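You operate a simulated robot arm through the tools that you are given. There is no shell and no other tool.

You run a simulated robot arm. Do the job below in one go: nothing can be reset, and whatever is moved stays where it is left.

Task
Steer the red beam to block 10 by mirrors J, E, F, B.
Fine: turn each of the four to its other stop, then switch the lamps on with the yellow ON key and leave them on; the other mirrors stay as they are.

Only the result counts: the job must be done as asked and must still hold three seconds after the hand-in. Knocking over, shifting, dropping, spilling or breaking anything else fails it.

Robot
A 7-joint arm with a fingered hand, fixed in place. Base frame: the origin is on the floor under the middle of its stand, x ahead of it, y to its left, z up. Lengths are in mm, angles in rad, forces in N, time in s.
It reaches about 1164 mm from its shoulder. Its first joint turns from -2.897 to 2.897 rad. Payload 4.7 kg.
Tool frame: the origin (TCP) lies between the finger pads and is the grasp point; the fingertips stand 36 mm ahead of it; z points along the fingers, y is the line along which they close. The gripper opens to 120 mm; its body begins 42 mm behind the TCP. The gripper is a hand of 5 fingers: y runs from the thumb to the fingers, the wrist lies at [-18, -122, -210] in the tool frame, and closing takes about 1.5 s.
Orientation is that of the tool frame in the base frame, as a unit quaternion [w, x, y, z]. With the fingers straight down and the wrist toward the robot, the tool's x, y and z point along [0, 1, 0], [1, 0, 0] and [0, 0, -1] of the base frame.

Tools
- The arm moves only by the tool nudge_tool. Its argument "targets" is a list of rows, each a list of 6 numbers: the shift along the tool's x, y, z in mm, then the turn, a rotation vector about the tool's x, y, z in rad. In form: [[tx, ty, tz, rx, ry, rz], ...]. A call has 1 to 20 rows; each row is the pose to reach, as a shift and turn from the pose commanded when the call began, along the tool's axes at that moment. "jaw" is the closure, from 0 (fully open) to 1 (shut), set as the call begins (left out, the last holds). A row lasts 0.2 s, in which the tool goes at most 50 mm and 0.15 rad; a call with a longer step from one row to the next is refused whole, and so is a gripper value outside its range. Where a pose cannot be reached the arm comes as near as it can. A force on the tool above 40 N (or 10 N above the force at the start of the call, whichever is more), or a blocked arm, ends the call early, and 0.2 s more pass. The fingers move at their own pace (about 45 mm/s each) and stop on an object; they squeeze with about 33 N. The grip force told is the motor's: it shows also when the fingers shut on nothing. Time passes only in rows, and 0.2 s behind the last, so rows that repeat a pose let the fingers close. It gives the time, the measured TCP pose, the force on the tool (base axes), the opening and the grip force at its end, in the units of the frame above (readings bear some noise), with the torque about the TCP (base axes, N m) and any sound that the robot's microphone picked up, and new pictures: "views" is both (left out), scene, wrist or none.
- Cameras (640 x 400 px; columns grow to the right, rows downward): "scene" is fixed at [395.7, 492.1, 1556.2]; the picture's right is [-0.40, -0.92, 0.00], its down [-0.87, 0.38, -0.31] and it looks along [0.29, -0.13, -0.95] (base axes); focal length 354 px, centre (320, 200). "wrist" rides on the gripper at [73, -91, -143] in the tool frame; the picture's right is [-0.80, 0.28, -0.53], its down [-0.53, -0.73, 0.42] and it looks along [-0.27, 0.62, 0.74] (tool axes); focal length 234 px, centre (320, 200).
- curl_fingers(index, middle, ring, little, thumb_bend, thumb_turn): sets how far each is bent, from 0 (flat) to 100 (curled in); at 30 the hand is open as for a grip, at 70 the pads meet at the TCP. One left out holds its place. A second passes; each finger stops where it meets its share of the squeeze, and holds until it gets a number again. A gripper value or a shape takes the hand back. It gives what a move gives, with no picture; readings hold the bend of each and the force on index, middle, ring, little, thumb and palm. thumb_turn goes from beside the hand (0) to across from the fingers (100), as for a grip.
- set_grasp(shape): the hand has 5 fingers and takes this shape, open, in about a second: jaw (thumb against the fingers, like two jaws); tri (thumb and two fingers); tip (a fingertip pinch); poke (one finger out to press); point (the index stretched); flat (the hand flat); cup (the hand cupped); fist (a fist). The gripper value then closes the fingers along that shape, each until it touches; the sizes above hold for jaw. It gives what a move gives, with no picture.
- pixel_to_xyz(camera, pixels): there is no depth. For up to 12 entries [column, row, z] of the newest picture of that camera ("zoom" is the newest enlarged one), the place [x, y] in the base frame at which the ray of that pixel passes the height z, good to about 2 mm, but the place of the scene camera against the robot may be out by one fixed shift of up to 18 mm in any direction. The clock stands still meanwhile.
- zoom(camera, box): a new picture of the part [left, top, right, bottom] of that camera's present view, enlarged. The clock stands still meanwhile.
- close_job(): hands the job in; it is judged then, once.

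Open the gripper and draw the arm clear of the work before you hand the job in, unless the task says otherwise.

The tools are called as name(argument=value, ...) on one line, values as JSON. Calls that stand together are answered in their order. nudge_tool: Moves the arm, as the interface text tells. Its arguments: {"type":"object","properties":{"targets":{"type":"array"},"jaw":{"type":"number"},"views":{"type":"string","enum":["both","scene","wrist","none"]}},"required":["targets"]} The other tools are called the same way: set_grasp (shape) gives the hand a shape; curl_fingers (index, middle, ring, little, thumb_bend, thumb_turn) moves the fingers one by one; pixel_to_xyz (camera, pixels) gives the place at which the rays of pixels pass given heights; zoom (camera, box) takes an enlarged picture of a part of a camera's view; close_job () hands the job in.

At the start:

```text
t: 0.0
tcp_pos: [422.0, 486.2, 1096.4]
ee_rot: [-0.001, 0.707, 0.707, 0.0]
force: [0.2, 0.8, -0.3]
torque: [-0.03, 0.0, -0.01]
grip_width: 119.7
grip_force: 0.0
shape: jaw
bend: [30.0, 30.0, 30.0, 30.0, 30.0, 98.0]
finger forces: [0.0, 0.0, 0.0, 0.0, 0.1, 0.0]
```

scene: 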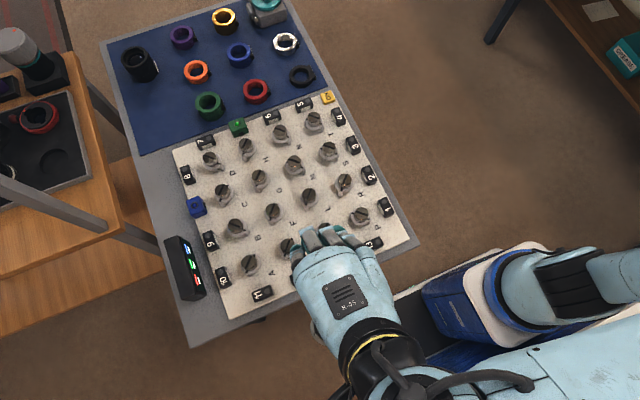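
wrist: 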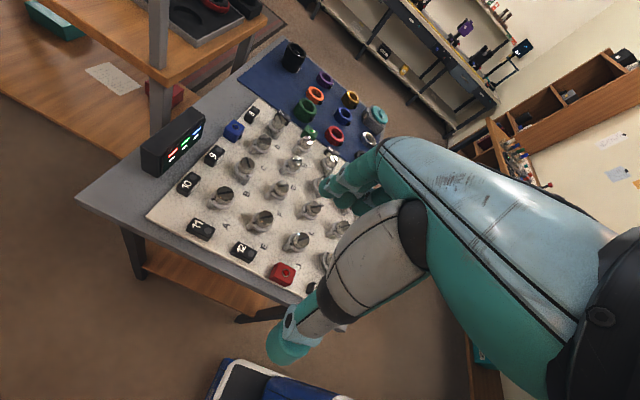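

The scene picture shows the mirror board around pixels (170-410, 90-315), with the hand covering its lower right part. I zoom in to read the letters and see the mirrors' shapes.

zoom(camera="scene", box=[160, 80, 420, 320])

zoom(camera="wrist", box=[130, 80, 390, 310])

```text
1.67 times, centred on (290, 200) of scene
```

zoom: 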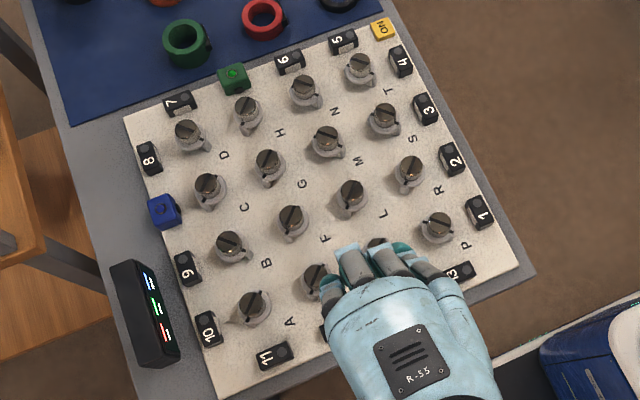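

```text
1.74 times, centred on (260, 195) of wrist
```

zoom: 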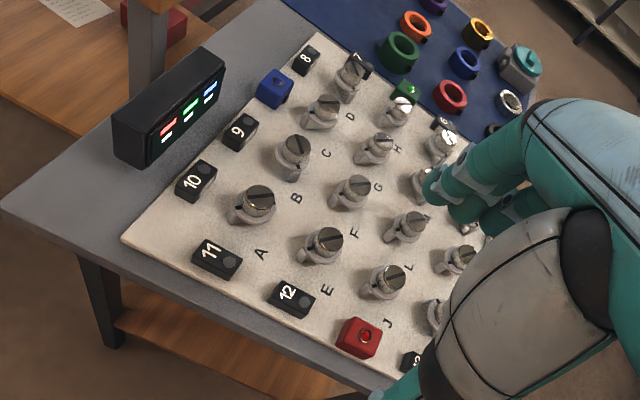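

I triangulate the board's height using points seen in both cameras: block 10 (scene 222,278 / wrist 188,184), block 11 and block 9.

pixel_to_xyz(camera="scene", pixels=[[222, 278, 700], [222, 278, 800], [222, 278, 900], [263, 294, 700], [263, 294, 800], [263, 294, 900], [209, 240, 700], [209, 240, 800], [209, 240, 900]])

pixel_to_xyz(camera="wrist", pixels=[[188, 184, 700], [188, 184, 800], [188, 184, 900], [201, 228, 700], [201, 228, 800], [201, 228, 900], [214, 155, 700], [214, 155, 800], [214, 155, 900]])

```text
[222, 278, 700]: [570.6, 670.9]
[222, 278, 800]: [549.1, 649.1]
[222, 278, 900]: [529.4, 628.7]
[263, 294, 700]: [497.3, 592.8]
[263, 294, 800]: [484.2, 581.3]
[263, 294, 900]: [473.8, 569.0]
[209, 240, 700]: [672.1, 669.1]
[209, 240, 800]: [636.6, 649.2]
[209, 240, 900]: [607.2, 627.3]
```

```text
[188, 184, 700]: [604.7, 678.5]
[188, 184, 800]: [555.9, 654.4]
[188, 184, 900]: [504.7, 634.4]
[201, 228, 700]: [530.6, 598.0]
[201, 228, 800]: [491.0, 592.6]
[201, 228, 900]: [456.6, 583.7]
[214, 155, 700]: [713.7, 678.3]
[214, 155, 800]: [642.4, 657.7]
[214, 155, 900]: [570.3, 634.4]
```

Block tops lie at about z≈820 by both cameras. I draw the hand back along -x by 200 mm to clear the view of the board.

nudge_tool(targets=[[0, -40, 0, 0, 0, 0], [0, -80, 0, 0, 0, 0], [0, -120, 0, 0, 0, 0], [0, -160, 0, 0, 0, 0], [0, -200, 0, 0, 0, 0], [0, -200, 0, 0, 0, 0]])

```text
t: 1.4
tcp_pos: [223.5, 487.9, 1096.1]
ee_rot: [0.0, 0.707, 0.707, 0.0]
force: [0.7, -0.1, 0.2]
torque: [-0.01, 0.03, 0.01]
grip_width: 120.0
grip_force: 0.1
shape: jaw
bend: [30.0, 30.0, 30.0, 30.0, 30.0, 98.0]
finger forces: [0.0, 0.1, 0.0, 0.0, 0.0, 0.0]
```

scene: 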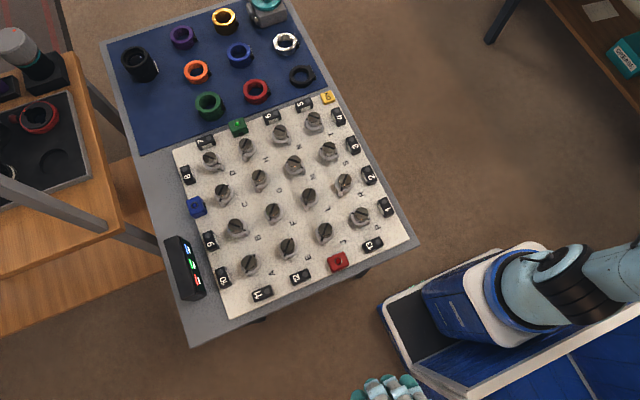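
wrist: 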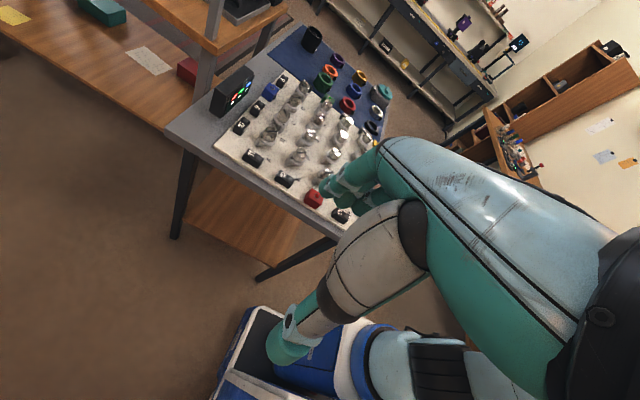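

The whole board is now visible in the scene view. I zoom into its quarters to read each mirror's state and the letter positions.

zoom(camera="scene", box=[200, 200, 300, 310])

zoom(camera="scene", box=[280, 160, 400, 280])

zoom(camera="scene", box=[170, 120, 290, 220])

zoom(camera="scene", box=[260, 85, 380, 185])

```text
3.64 times, centred on (250, 255) of scene
```

zoom: 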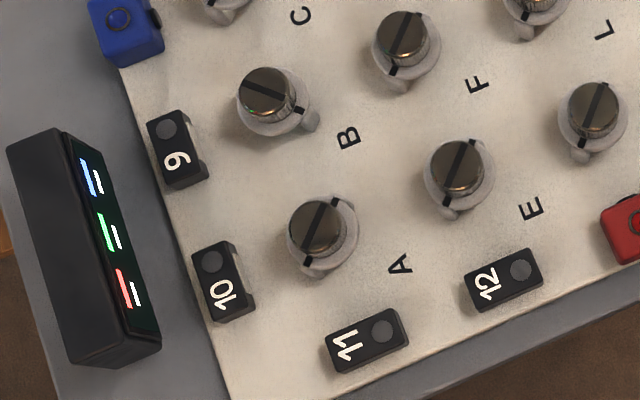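

```text
3.33 times, centred on (340, 220) of scene
```

zoom: 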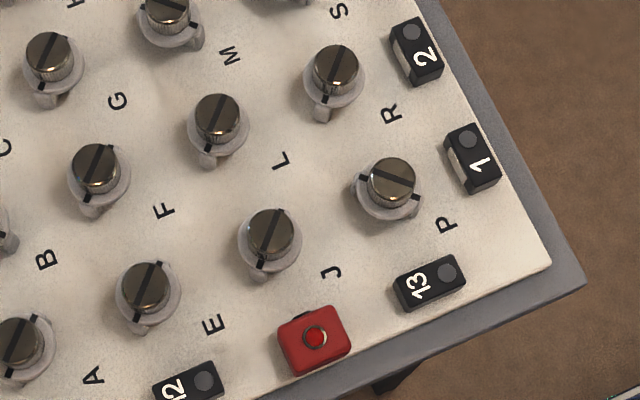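

```text
4.00 times, centred on (230, 170) of scene
```

zoom: 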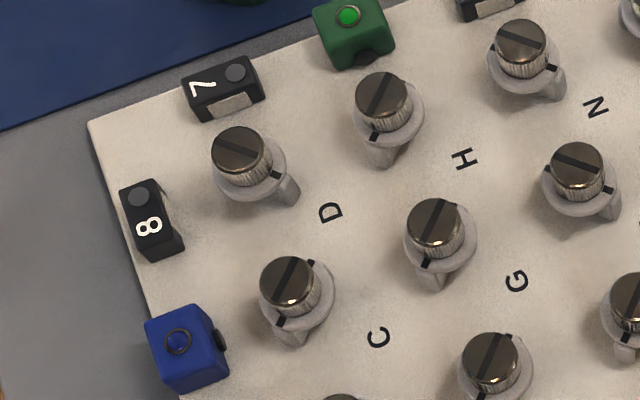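

```text
4.00 times, centred on (320, 135) of scene
```

zoom: 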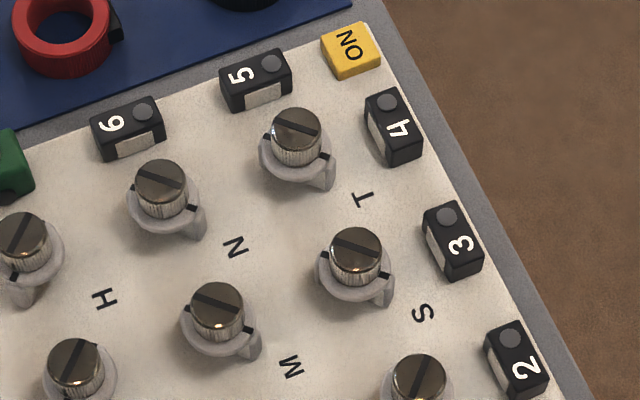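

Mirrors J, E, F have their levers toward the near-left and B toward the near-right; the four need to swing 90° the other way (A already sends the beam to 10). I try the poke shape here in free space to see what the finger looks like.

set_grasp(shape="poke")

nudge_tool(targets=[[0, 0, 0, 0, 0, 0]], views="both")

```text
t: 2.3
tcp_pos: [223.1, 487.4, 1096.6]
ee_rot: [0.0, 0.708, 0.707, 0.0]
force: [-0.3, -0.2, 0.3]
torque: [-0.03, 0.04, 0.0]
grip_width: 0.2
grip_force: 0.0
shape: poke
bend: [70.0, 70.0, 99.0, 99.0, 100.0, 100.0]
finger forces: [0.1, 0.0, 0.0, 0.1, 0.1, 0.0]
```

```text
t: 2.7
tcp_pos: [222.7, 487.3, 1095.1]
ee_rot: [0.001, 0.707, 0.707, 0.0]
force: [-0.1, -0.1, 0.4]
torque: [0.0, 0.04, -0.02]
grip_width: 0.2
grip_force: 0.2
shape: poke
bend: [70.0, 70.0, 99.0, 99.0, 100.0, 100.0]
finger forces: [0.0, 0.0, 0.1, 0.0, 0.0, 0.0]
```

scene: 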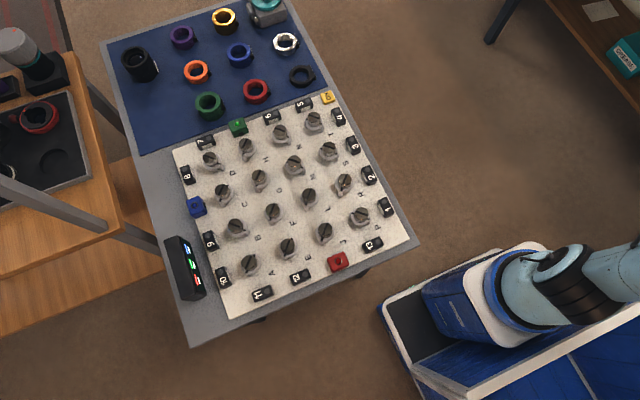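
wrist: 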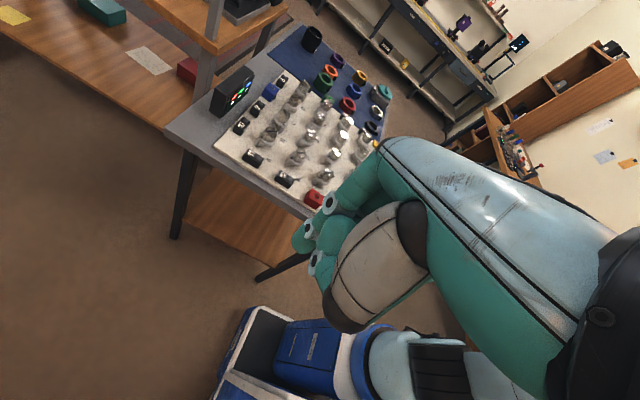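

Poke puts two fingers half-bent, which is blunt. I try the point shape (index stretched) and look again.

set_grasp(shape="point")

nudge_tool(targets=[[0, 0, 0, 0, 0, 0]], views="both")

```text
t: 3.6
tcp_pos: [223.6, 487.9, 1096.1]
ee_rot: [-0.001, 0.707, 0.707, 0.0]
force: [-0.5, 0.5, 0.0]
torque: [-0.01, 0.03, 0.01]
grip_width: 0.3
grip_force: 0.0
shape: point
bend: [19.0, 100.0, 100.0, 100.0, 98.0, 88.0]
finger forces: [0.1, 0.1, 0.0, 0.0, 0.1, 0.0]
```

```text
t: 4.0
tcp_pos: [222.9, 487.5, 1096.0]
ee_rot: [0.001, 0.707, 0.707, -0.001]
force: [0.8, 0.2, 1.2]
torque: [-0.02, 0.02, 0.02]
grip_width: 0.0
grip_force: 0.1
shape: point
bend: [19.0, 100.0, 100.0, 100.0, 98.0, 88.0]
finger forces: [0.0, 0.1, 0.1, 0.0, 0.0, 0.0]
```

scene: 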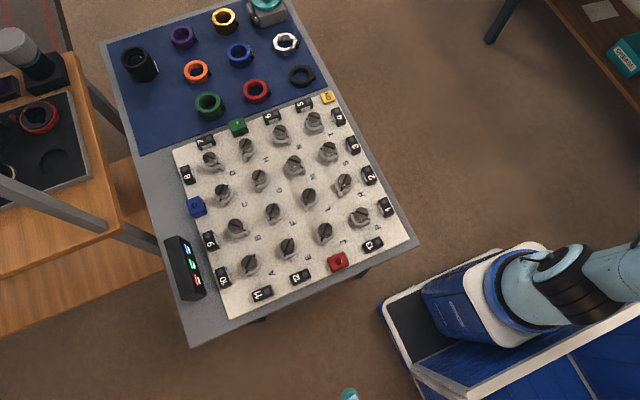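
wrist: 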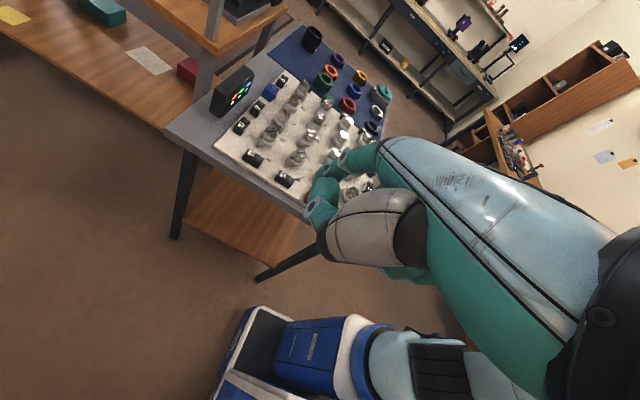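

I zoom on the hand in the wrist view to find the index fingertip.

zoom(camera="wrist", box=[270, 120, 450, 300])

zoom(camera="scene", box=[300, 340, 400, 400])

```text
2.22 times, centred on (360, 210) of wrist
```

zoom: 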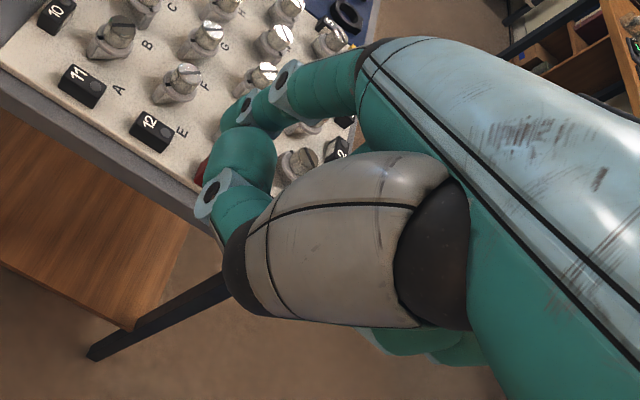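

```text
6.40 times, centred on (350, 370) of scene
```

zoom: 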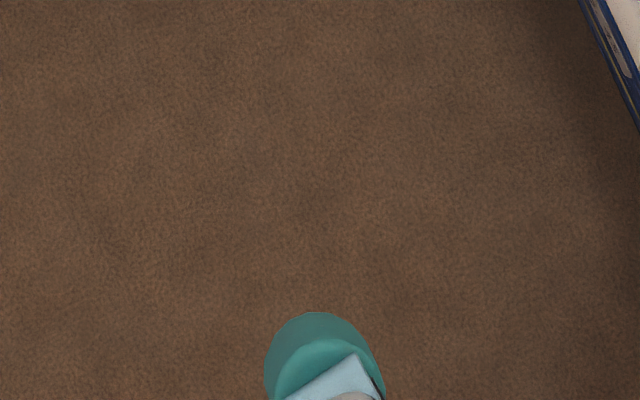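

I locate the fingertip: its far edge is at scene (351,388) and roughly wrist (317,172).

pixel_to_xyz(camera="scene", pixels=[[351, 390, 1000], [351, 390, 1040], [351, 390, 1080], [351, 390, 1120]])

pixel_to_xyz(camera="wrist", pixels=[[316, 174, 1000], [316, 174, 1040], [316, 174, 1080], [316, 174, 1120]])

```text
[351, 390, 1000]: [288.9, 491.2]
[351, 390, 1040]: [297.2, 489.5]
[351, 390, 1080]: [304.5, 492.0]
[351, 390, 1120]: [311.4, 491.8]
```

```text
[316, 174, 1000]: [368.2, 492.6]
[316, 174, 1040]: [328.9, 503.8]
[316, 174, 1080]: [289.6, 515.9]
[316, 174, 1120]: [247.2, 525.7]
```

I stretch the index fully and move the hand a bit forward so both cameras can see the fingertip.

curl_fingers(index=0, middle=100, ring=100, little=100, thumb_bend=100, thumb_turn=100)

nudge_tool(targets=[[0, 40, 0, 0, 0, 0], [0, 80, 0, 0, 0, 0], [0, 80, 0, 0, 0, 0]])

zoom(camera="scene", box=[270, 260, 430, 400])

zoom(camera="wrist", box=[230, 100, 410, 280])

```text
t: 5.0
tcp_pos: [223.7, 487.6, 1095.0]
ee_rot: [0.0, 0.707, 0.707, 0.0]
force: [1.0, 0.0, 1.0]
torque: [-0.02, -0.01, 0.0]
grip_width: 56.8
grip_force: 0.1
shape: fingers
bend: [0.0, 100.0, 100.0, 100.0, 100.0, 100.0]
finger forces: [0.0, 0.1, 0.0, 0.1, 0.1, 0.0]
```

```text
t: 5.8
tcp_pos: [303.4, 488.0, 1094.9]
ee_rot: [0.001, 0.708, 0.706, 0.0]
force: [0.5, 0.2, 0.0]
torque: [-0.01, 0.01, 0.02]
grip_width: 56.8
grip_force: 0.1
shape: fingers
bend: [0.0, 100.0, 100.0, 100.0, 100.0, 100.0]
finger forces: [0.1, 0.0, 0.0, 0.1, 0.0, 0.0]
```

scene: 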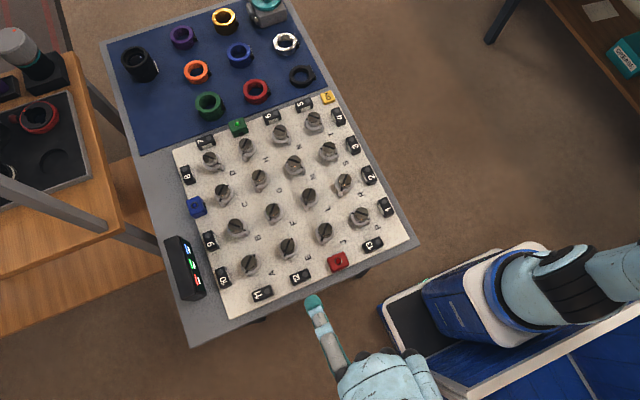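
wrist: 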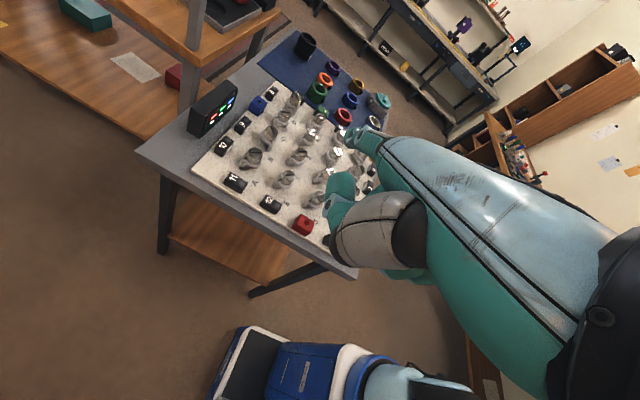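

```text
2.86 times, centred on (350, 330) of scene
```

zoom: 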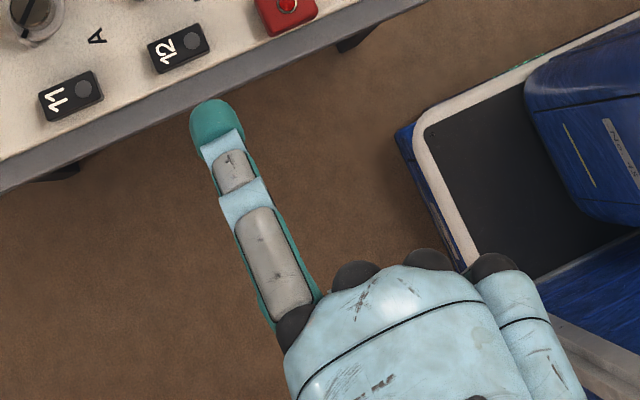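

```text
2.22 times, centred on (320, 190) of wrist
```

zoom: 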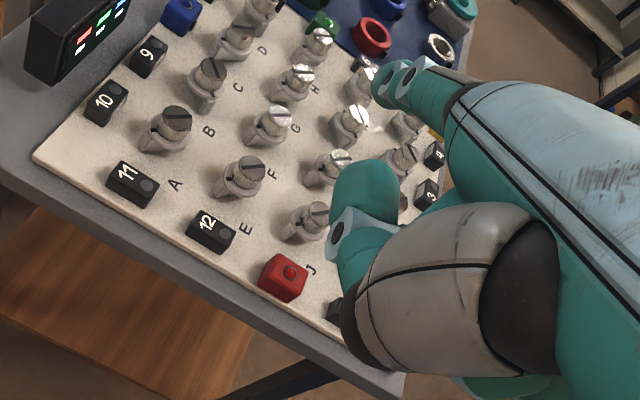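

Index stretched: tip at scene (312,302), and wrist about (342,140). I triangulate it along with the knuckle at scene (352,372).

pixel_to_xyz(camera="scene", pixels=[[312, 302, 1040], [312, 302, 1080], [312, 302, 1120], [312, 302, 1160], [353, 375, 1120], [353, 375, 1160], [353, 375, 1200]])

pixel_to_xyz(camera="wrist", pixels=[[344, 139, 1040], [344, 139, 1080], [344, 139, 1120], [344, 139, 1160]])

```text
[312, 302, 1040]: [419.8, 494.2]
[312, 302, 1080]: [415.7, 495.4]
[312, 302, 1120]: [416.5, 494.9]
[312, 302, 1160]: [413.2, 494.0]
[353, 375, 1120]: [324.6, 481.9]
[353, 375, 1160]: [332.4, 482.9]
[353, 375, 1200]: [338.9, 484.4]
```

```text
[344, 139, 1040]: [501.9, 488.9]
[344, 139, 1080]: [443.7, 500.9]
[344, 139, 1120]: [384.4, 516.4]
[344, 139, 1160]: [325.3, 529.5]
```

The stretched index tip sits at about tool (20, 113, -3), in line with the wrist. I pitch the hand about tool x by +0.85 rad so the index points straight down (which also makes the wrist camera look down), while moving forward at a safe height.

nudge_tool(targets=[[0, 30, 0, 0.14, 0, 0], [0, 60, 0, 0.28, 0, 0], [0, 90, 0, 0.42, 0, 0], [0, 120, 0, 0.56, 0, 0], [0, 140, 0, 0.7, 0, 0], [0, 150, 0, 0.85, 0, 0], [0, 150, 0, 0.85, 0, 0]])

```text
t: 7.4
tcp_pos: [454.0, 487.1, 1095.4]
ee_rot: [-0.292, 0.644, 0.644, -0.292]
force: [0.6, -0.8, 0.2]
torque: [-0.02, 0.02, 0.03]
grip_width: 57.0
grip_force: 0.1
shape: fingers
bend: [0.0, 100.0, 100.0, 100.0, 100.0, 100.0]
finger forces: [0.0, 0.0, 0.0, 0.0, 0.0, 0.1]
```

scene: 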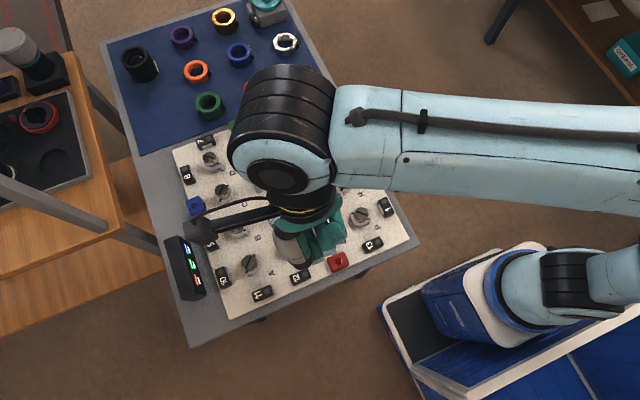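
wrist: 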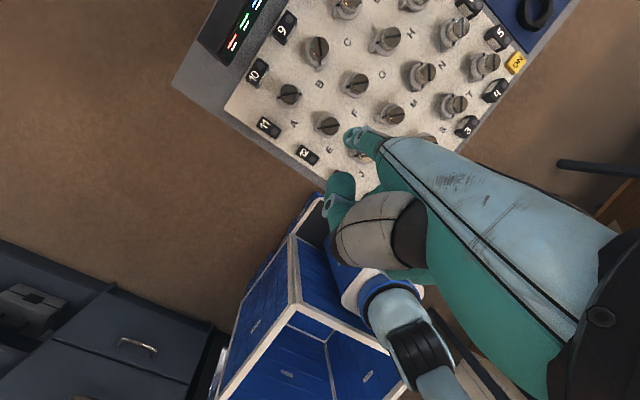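

The wrist camera now looks down on the board with the index tip at about (350,138). I zoom in for detail on the mirrors.

zoom(camera="wrist", box=[220, 0, 420, 180])

zoom(camera="wrist", box=[260, 60, 380, 180])

zoom(camera="wrist", box=[380, 0, 540, 140])

```text
2.22 times, centred on (320, 90) of wrist
```

zoom: 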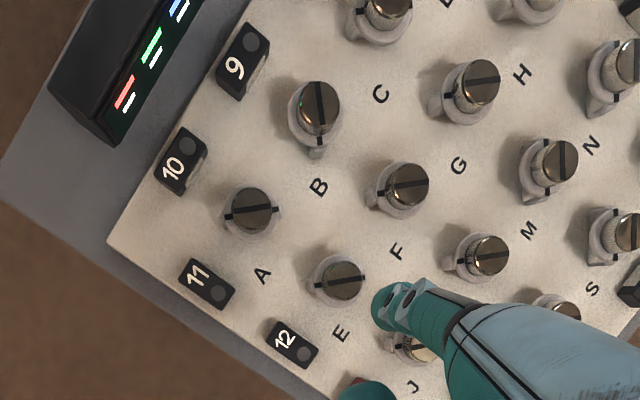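

```text
3.33 times, centred on (320, 120) of wrist
```

zoom: 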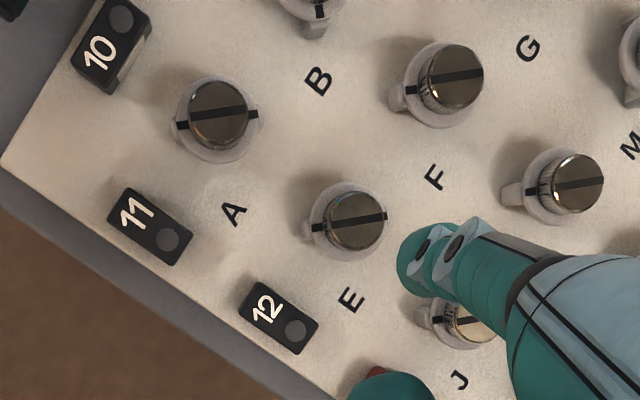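

```text
2.86 times, centred on (460, 70) of wrist
```

zoom: 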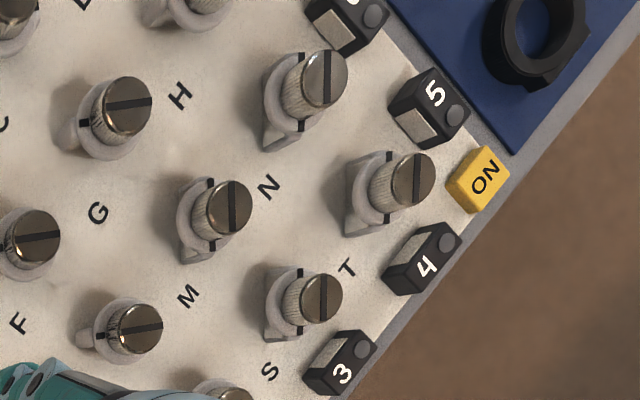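

I get the positions of knob tops A, B, E, F and board features at candidate heights from this view.

pixel_to_xyz(camera="wrist", pixels=[[330.5, 126, 800], [330.5, 126, 850], [359.6, 83, 800], [359.6, 83, 850], [289.4, 94.5, 800], [289.4, 94.5, 850], [319.1, 48, 800], [319.1, 48, 850], [515, 63, 800], [515, 63, 850]])

zoom(camera="wrist", box=[300, 100, 380, 160])

```text
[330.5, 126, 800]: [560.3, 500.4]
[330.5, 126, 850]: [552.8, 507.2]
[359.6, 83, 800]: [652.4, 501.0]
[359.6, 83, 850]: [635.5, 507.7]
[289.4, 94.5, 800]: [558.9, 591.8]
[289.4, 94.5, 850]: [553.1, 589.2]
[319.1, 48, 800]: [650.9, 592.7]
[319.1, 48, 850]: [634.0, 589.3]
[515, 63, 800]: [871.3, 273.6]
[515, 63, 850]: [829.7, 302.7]
```

```text
6.67 times, centred on (340, 130) of wrist
```

zoom: 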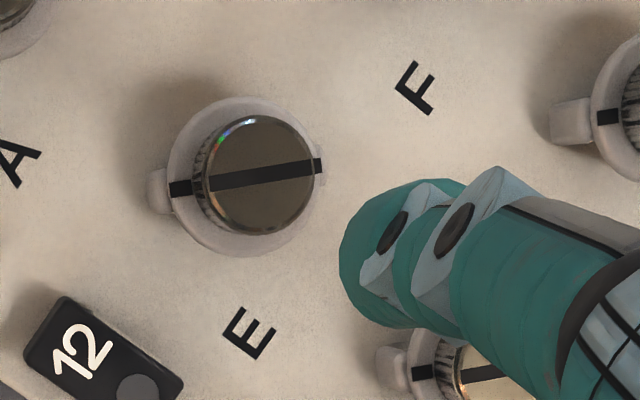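

Knobs lie on a grid aligned with base axes (A≈(556,590), E≈(555,505), F≈(642,505), B≈(641,590)), pitch about 85 mm. I shift 130 mm to -y and lower by 80 mm (tip stays ~95 mm above the knobs) for a second view that shows J too.

nudge_tool(targets=[[-40, 0, 0, 0, 0, 0], [-80, 0, 0, 0, 0, 0], [-120, 10, 10, 0, 0, 0], [-130, 35, 31, 0, 0, 0], [-130, 60.1, 52.8, 0, 0, 0], [-130, 60.1, 52.8, 0, 0, 0]])

zoom(camera="wrist", box=[240, 60, 400, 190])

zoom(camera="wrist", box=[200, 20, 320, 140])

```text
t: 8.8
tcp_pos: [452.5, 357.2, 1016.6]
ee_rot: [-0.292, 0.644, 0.644, -0.292]
force: [0.2, -0.7, 0.5]
torque: [0.02, -0.02, 0.03]
grip_width: 57.4
grip_force: 0.2
shape: fingers
bend: [0.0, 100.0, 100.0, 100.0, 100.0, 100.0]
finger forces: [0.0, 0.0, 0.0, 0.0, 0.0, 0.1]
```

scene: 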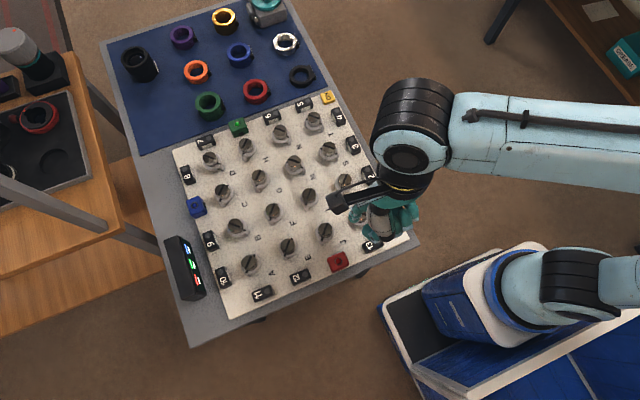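
wrist: 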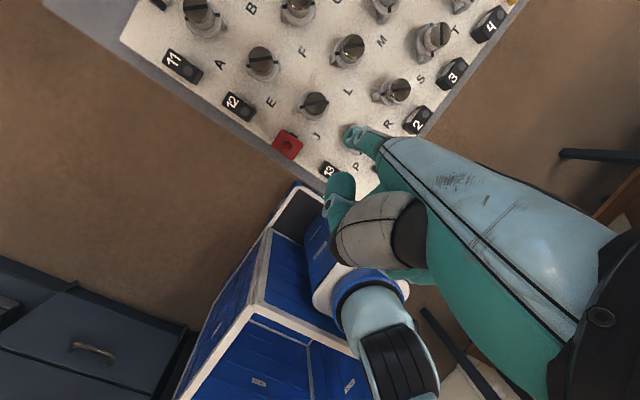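

```text
3.08 times, centred on (320, 125) of wrist
```

zoom: 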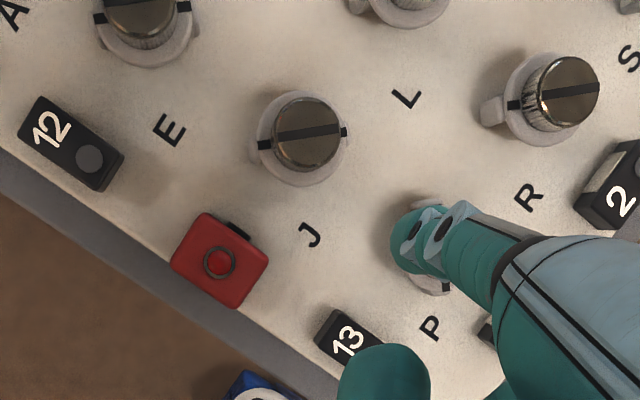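

```text
3.33 times, centred on (260, 80) of wrist
```

zoom: 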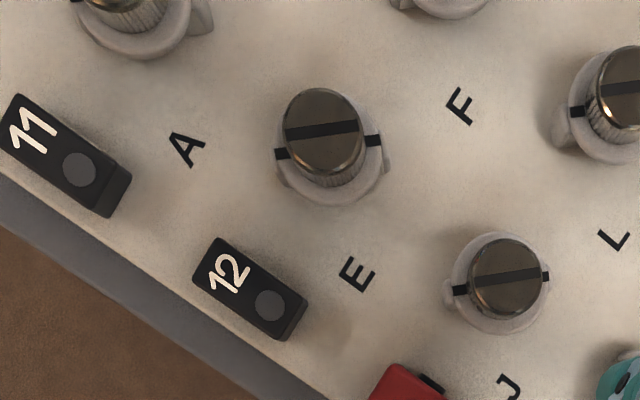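

E seems to have a nub on its right side as well; I zoom tighter on E, A and J to understand the lever geometry.

zoom(camera="wrist", box=[238, 35, 290, 75])

zoom(camera="wrist", box=[175, 0, 235, 45])

zoom(camera="wrist", box=[290, 82, 342, 122])

zoom(camera="wrist", box=[320, 20, 420, 110])

```text
10.00 times, centred on (264, 55) of wrist
```

zoom: 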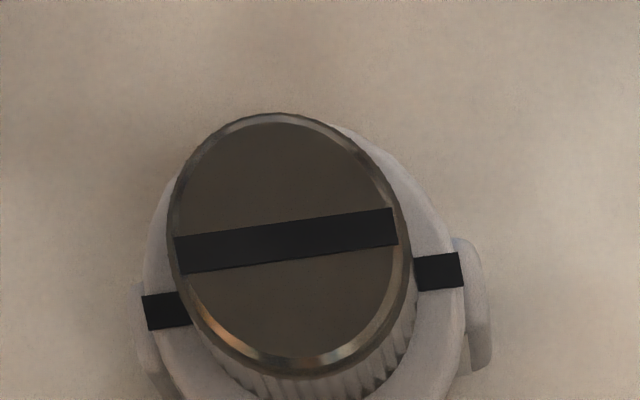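

```text
8.89 times, centred on (205, 22) of wrist
```

zoom: 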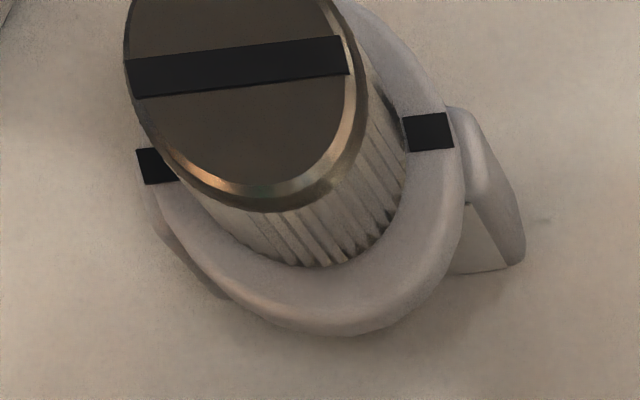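

```text
10.00 times, centred on (316, 102) of wrist
```

zoom: 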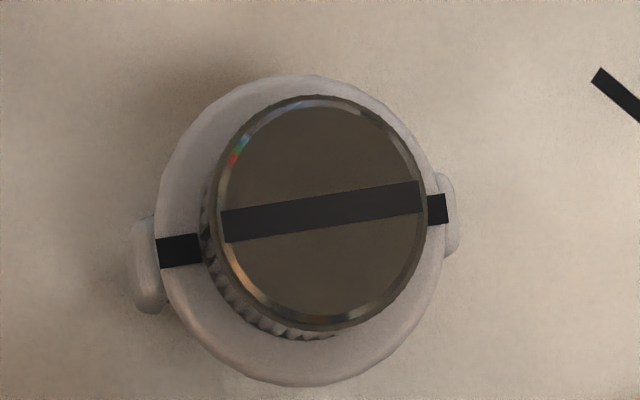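

```text
4.44 times, centred on (370, 65) of wrist
```

zoom: 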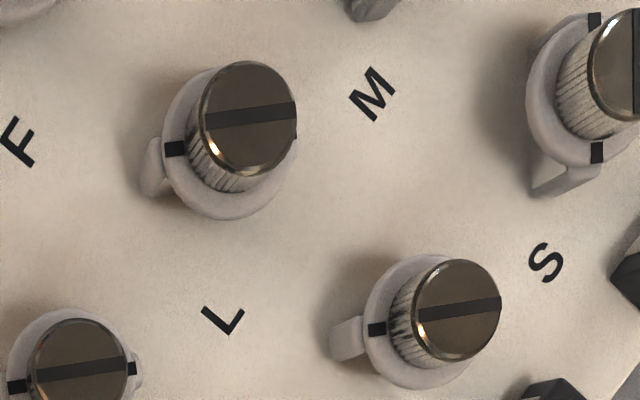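

The "levers" are really the ends of a mirror plate standing under a collar disc, with a knurled knob on top. I triangulate the heights from this second view: E knob top (260.8,59.5), J knob top (316.2,103.2), letter E, letter J, letter L.

pixel_to_xyz(camera="wrist", pixels=[[260.8, 59.5, 800], [260.8, 59.5, 850], [316.2, 103.2, 800], [316.2, 103.2, 850], [271.1, 101.9, 780], [271.1, 101.9, 820], [317, 136, 780], [317, 136, 820], [350, 93, 780], [350, 93, 820]])

```text
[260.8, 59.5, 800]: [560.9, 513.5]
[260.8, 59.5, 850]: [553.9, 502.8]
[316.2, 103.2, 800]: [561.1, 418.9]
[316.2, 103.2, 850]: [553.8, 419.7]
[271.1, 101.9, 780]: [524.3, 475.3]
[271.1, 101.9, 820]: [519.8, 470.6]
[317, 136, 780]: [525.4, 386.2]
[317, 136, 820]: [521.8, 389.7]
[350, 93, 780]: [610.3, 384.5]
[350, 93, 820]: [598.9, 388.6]
```

E's knob top comes out at (555, 505.5, z≈837). I calibrate the scene camera's fixed shift by querying the same knob tops E, J, F there, and query the red lamp and finger tip in the wrist view.

pixel_to_xyz(camera="scene", pixels=[[288.5, 245.4, 837], [325.3, 229.9, 837], [273, 210.4, 837], [328, 97, 810]])

pixel_to_xyz(camera="wrist", pixels=[[287.5, 144.5, 810], [281, 128, 810], [307, 142, 810], [295, 159, 810], [267, 145, 810], [327, 168, 810]])

```text
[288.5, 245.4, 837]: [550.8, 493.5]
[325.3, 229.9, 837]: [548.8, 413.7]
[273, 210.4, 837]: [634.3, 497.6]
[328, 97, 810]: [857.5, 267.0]
```

```text
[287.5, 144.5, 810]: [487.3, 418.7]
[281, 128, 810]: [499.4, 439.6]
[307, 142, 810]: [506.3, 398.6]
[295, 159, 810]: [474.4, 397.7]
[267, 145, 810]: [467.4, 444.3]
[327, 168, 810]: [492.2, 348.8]
```

Scene shift is about (+5.5,+9). The estimated fingertip is at TCP+(77,19,-88) in this pitch. I move it over the gap right of J, to about (558,386), still 30 mm above the knob tops, to check alignment.

nudge_tool(targets=[[5, 32, 9, 0, 0, 0], [10, 63.9, 18.2, 0, 0, 0], [10, 63.9, 18.2, 0, 0, 0]])

zoom(camera="wrist", box=[280, 70, 400, 190])

zoom(camera="scene", box=[300, 150, 440, 290])

```text
t: 9.6
tcp_pos: [479.2, 367.8, 955.1]
ee_rot: [-0.292, 0.644, 0.644, -0.291]
force: [0.5, -0.1, 0.2]
torque: [0.03, 0.0, 0.04]
grip_width: 57.0
grip_force: 0.0
shape: fingers
bend: [0.0, 100.0, 100.0, 100.0, 100.0, 100.0]
finger forces: [0.1, 0.1, 0.0, 0.0, 0.0, 0.0]
```

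scene: 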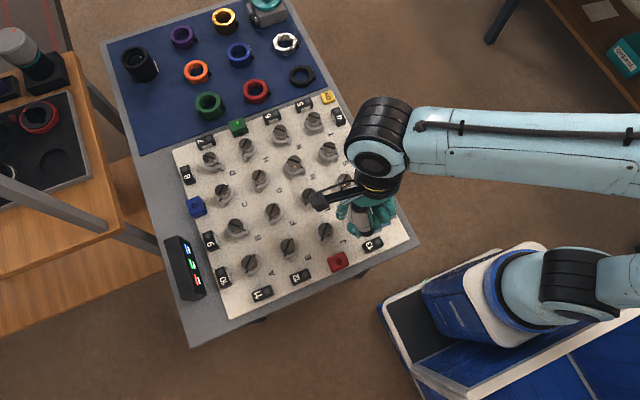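
wrist: 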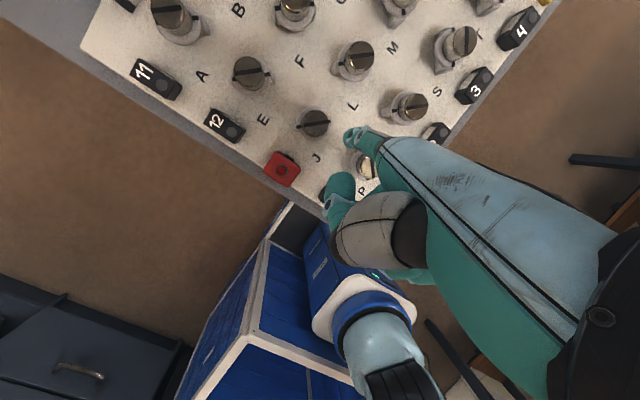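

```text
3.33 times, centred on (340, 130) of wrist
```

zoom: 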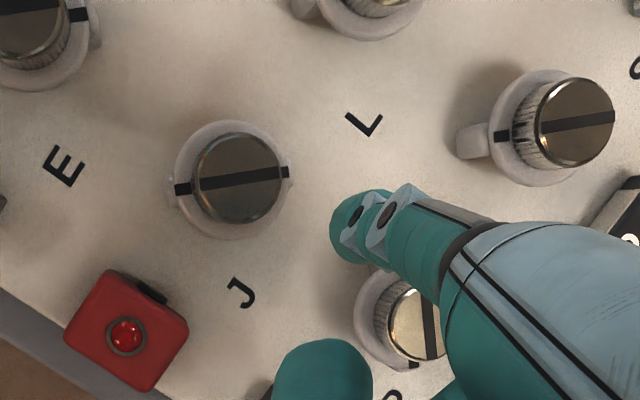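

```text
2.86 times, centred on (370, 220) of scene
```

zoom: 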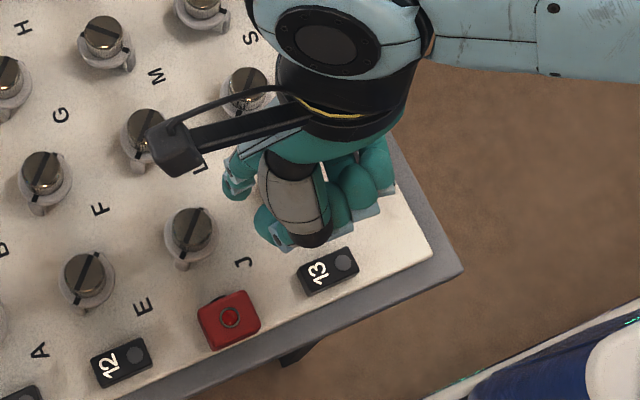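

I check J's position from this view (knob top ≈ wrist (315,123)) and the tip's position at presumed z≈867.

pixel_to_xyz(camera="wrist", pixels=[[315.1, 123.4, 837], [346, 138, 850], [346, 138, 867], [346, 138, 880], [295, 126.5, 811], [326, 121.6, 811], [365, 155, 811], [282, 170, 815]])

zoom(camera="wrist", box=[290, 100, 370, 160])

```text
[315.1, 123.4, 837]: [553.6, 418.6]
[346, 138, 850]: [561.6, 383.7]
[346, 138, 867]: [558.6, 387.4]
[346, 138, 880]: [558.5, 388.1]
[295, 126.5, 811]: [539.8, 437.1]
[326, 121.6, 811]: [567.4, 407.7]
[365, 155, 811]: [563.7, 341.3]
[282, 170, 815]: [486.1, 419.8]
```

```text
6.67 times, centred on (330, 130) of wrist
```

zoom: 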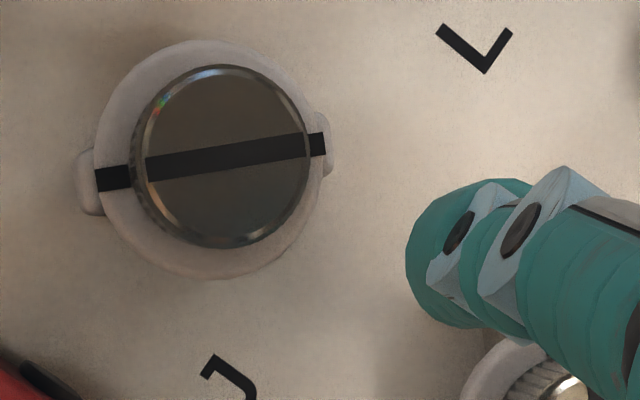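

The plate ends protrude only ~2-3 mm beyond the collar, too little to push with a finger; the knurled knob (Ø≈30, ~26 mm above the collar) must be gripped. I raise the hand 110 mm, undo the pitch, and then try the tri shape.

nudge_tool(targets=[[0, -30, -26.4, 0, 0, 0], [0, -60, -52.8, 0, 0, 0], [0, -82.6, -72.6, 0, 0, 0], [0, -82.6, -72.6, -0.14, 0, 0], [0, -82.6, -72.6, -0.28, 0, 0], [0, -82.6, -72.6, -0.42, 0, 0], [0, -82.6, -72.6, -0.56, 0, 0], [0, -82.6, -72.6, -0.7, 0, 0], [0, -82.6, -72.6, -0.85, 0, 0], [0, -82.6, -72.6, -0.85, 0, 0]], views="none")

set_grasp(shape="tri")

nudge_tool(targets=[[0, -30, 0, 0, 0, 0], [0, -30, 0, 0, 0, 0]])

zoom(camera="wrist", box=[200, 100, 440, 380])

zoom(camera="scene", box=[280, 180, 440, 340])

```text
t: 11.8
tcp_pos: [480.0, 366.6, 1068.2]
ee_rot: [0.0, 0.707, 0.707, 0.001]
force: [0.4, -0.1, 1.0]
torque: [0.01, 0.01, 0.0]
grip_width: 57.1
grip_force: 0.0
shape: fingers
bend: [0.0, 100.0, 100.0, 100.0, 100.0, 100.0]
finger forces: [0.0, 0.1, 0.1, 0.1, 0.0, 0.0]
```

```text
t: 12.7
tcp_pos: [479.4, 366.6, 1066.8]
ee_rot: [0.0, 0.707, 0.707, 0.0]
force: [-0.1, -1.2, 0.1]
torque: [0.03, 0.02, -0.03]
grip_width: 119.8
grip_force: 0.0
shape: tri
bend: [30.0, 30.0, 99.0, 99.0, 30.0, 98.0]
finger forces: [0.1, 0.0, 0.1, 0.1, 0.1, 0.0]
```

```text
t: 13.3
tcp_pos: [449.8, 366.1, 1065.0]
ee_rot: [0.0, 0.707, 0.708, 0.0]
force: [0.5, -0.1, -0.3]
torque: [-0.02, 0.0, -0.01]
grip_width: 119.7
grip_force: 0.0
shape: tri
bend: [30.0, 30.0, 99.0, 99.0, 30.0, 98.0]
finger forces: [0.0, 0.1, 0.0, 0.0, 0.0, 0.1]
```

scene: 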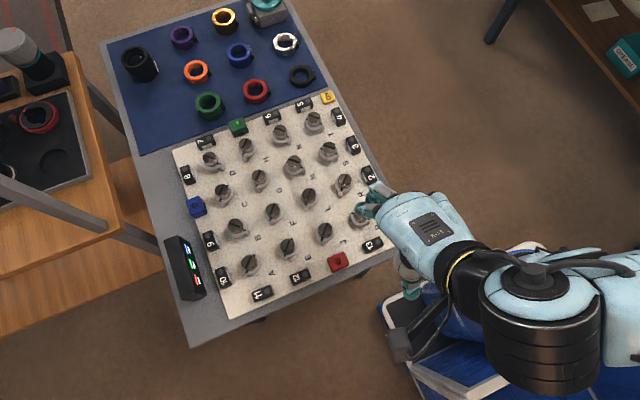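
wrist: 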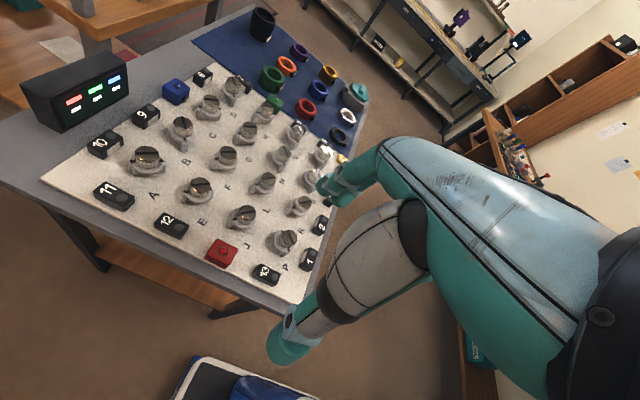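

```text
1.43 times, centred on (320, 240) of wrist
```

zoom: 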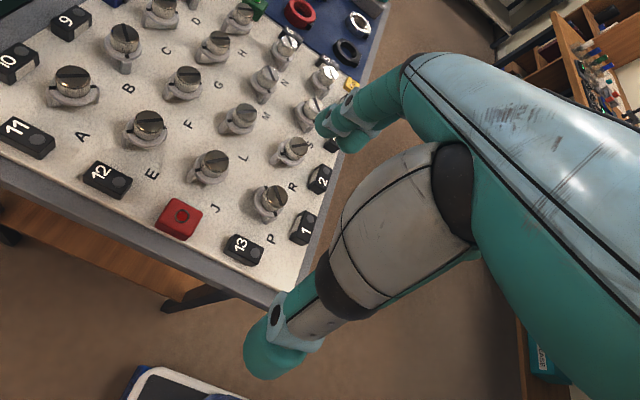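

```text
2.50 times, centred on (360, 260) of scene
```

zoom: 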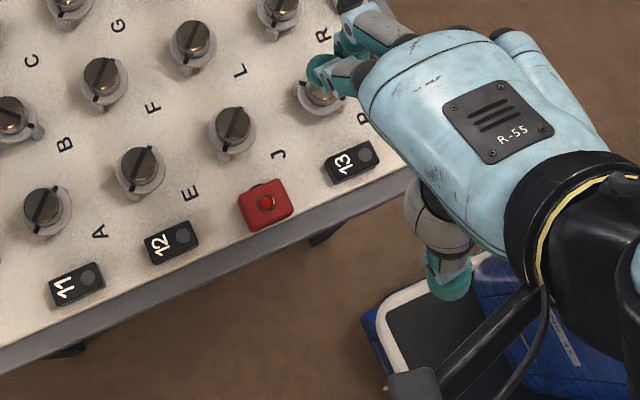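

Tri gives thumb against index and middle with the others tucked. I partly close it in free air to see where the pads come together.

nudge_tool(targets=[[0, 0, 0, 0, 0, 0], [0, 0, 0, 0, 0, 0], [0, 0, 0, 0, 0, 0], [0, 0, 0, 0, 0, 0], [0, 0, 0, 0, 0, 0], [0, 0, 0, 0, 0, 0]], jaw=0.6, views="wrist")

zoom(camera="wrist", box=[240, 140, 400, 320])

zoom(camera="scene", box=[320, 180, 440, 320])

```text
t: 14.7
tcp_pos: [450.8, 365.9, 1064.7]
ee_rot: [0.0, 0.707, 0.707, 0.001]
force: [-0.5, -0.3, -0.8]
torque: [-0.02, -0.02, 0.02]
grip_width: 48.4
grip_force: 0.0
shape: tri
bend: [74.0, 49.0, 99.0, 99.0, 73.0, 100.0]
finger forces: [0.0, 0.0, 0.1, 0.1, 0.1, 0.0]
```

wrist: 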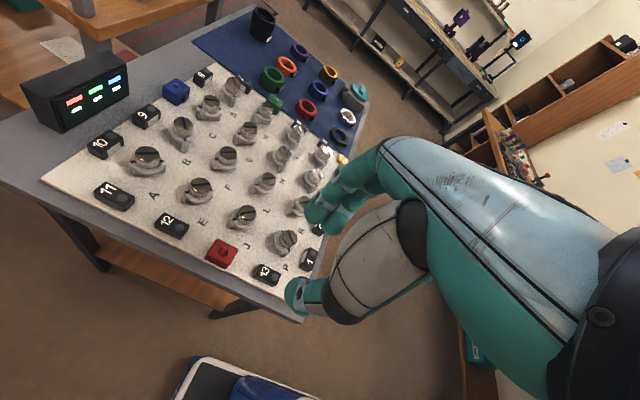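

```text
2.22 times, centred on (320, 230) of wrist
```

zoom: 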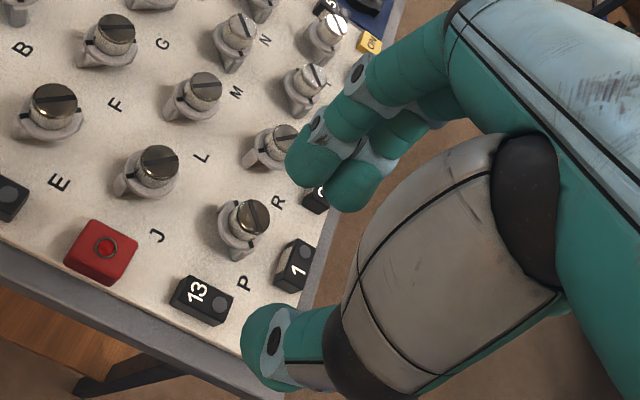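

```text
2.86 times, centred on (380, 250) of scene
```

zoom: 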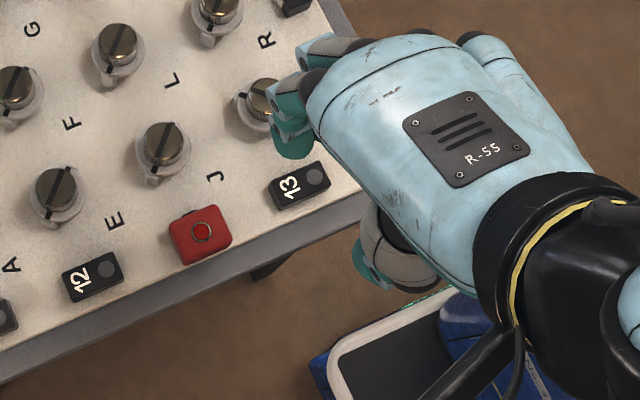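

Tri's closing bends index and middle unequally, so I set bends directly: index, middle, thumb at 55, others tucked, and look.

curl_fingers(index=55, middle=55, ring=100, little=100, thumb_bend=55, thumb_turn=100)

nudge_tool(targets=[[0, 0, 0, 0, 0, 0]], views="wrist")

zoom(camera="wrist", box=[240, 140, 400, 320])

```text
t: 15.7
tcp_pos: [450.9, 367.2, 1064.8]
ee_rot: [0.0, 0.707, 0.707, 0.0]
force: [-0.6, -0.5, 0.1]
torque: [0.01, 0.01, -0.02]
grip_width: 47.2
grip_force: 0.1
shape: fingers
bend: [55.0, 55.0, 100.0, 100.0, 55.0, 100.0]
finger forces: [0.1, 0.1, 0.0, 0.0, 0.0, 0.0]
```

```text
t: 16.1
tcp_pos: [451.2, 366.4, 1065.0]
ee_rot: [0.0, 0.707, 0.708, 0.0]
force: [0.3, 0.6, 0.2]
torque: [0.03, 0.0, 0.01]
grip_width: 47.2
grip_force: 0.1
shape: fingers
bend: [55.0, 55.0, 100.0, 100.0, 55.0, 100.0]
finger forces: [0.1, 0.0, 0.0, 0.1, 0.0, 0.1]
```

wrist: 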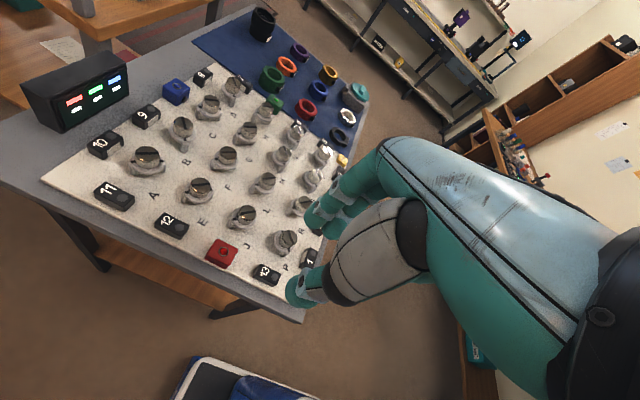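

```text
2.22 times, centred on (320, 230) of wrist
```

zoom: 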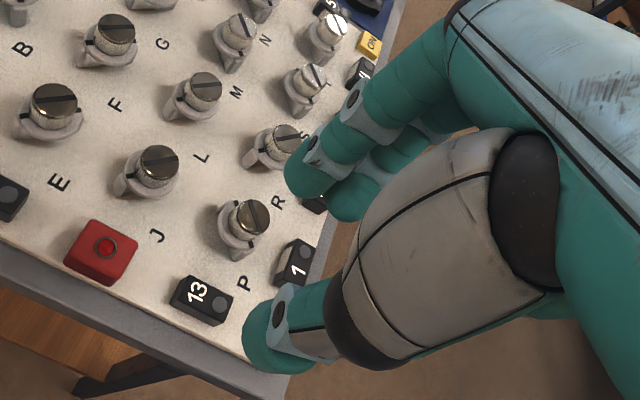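

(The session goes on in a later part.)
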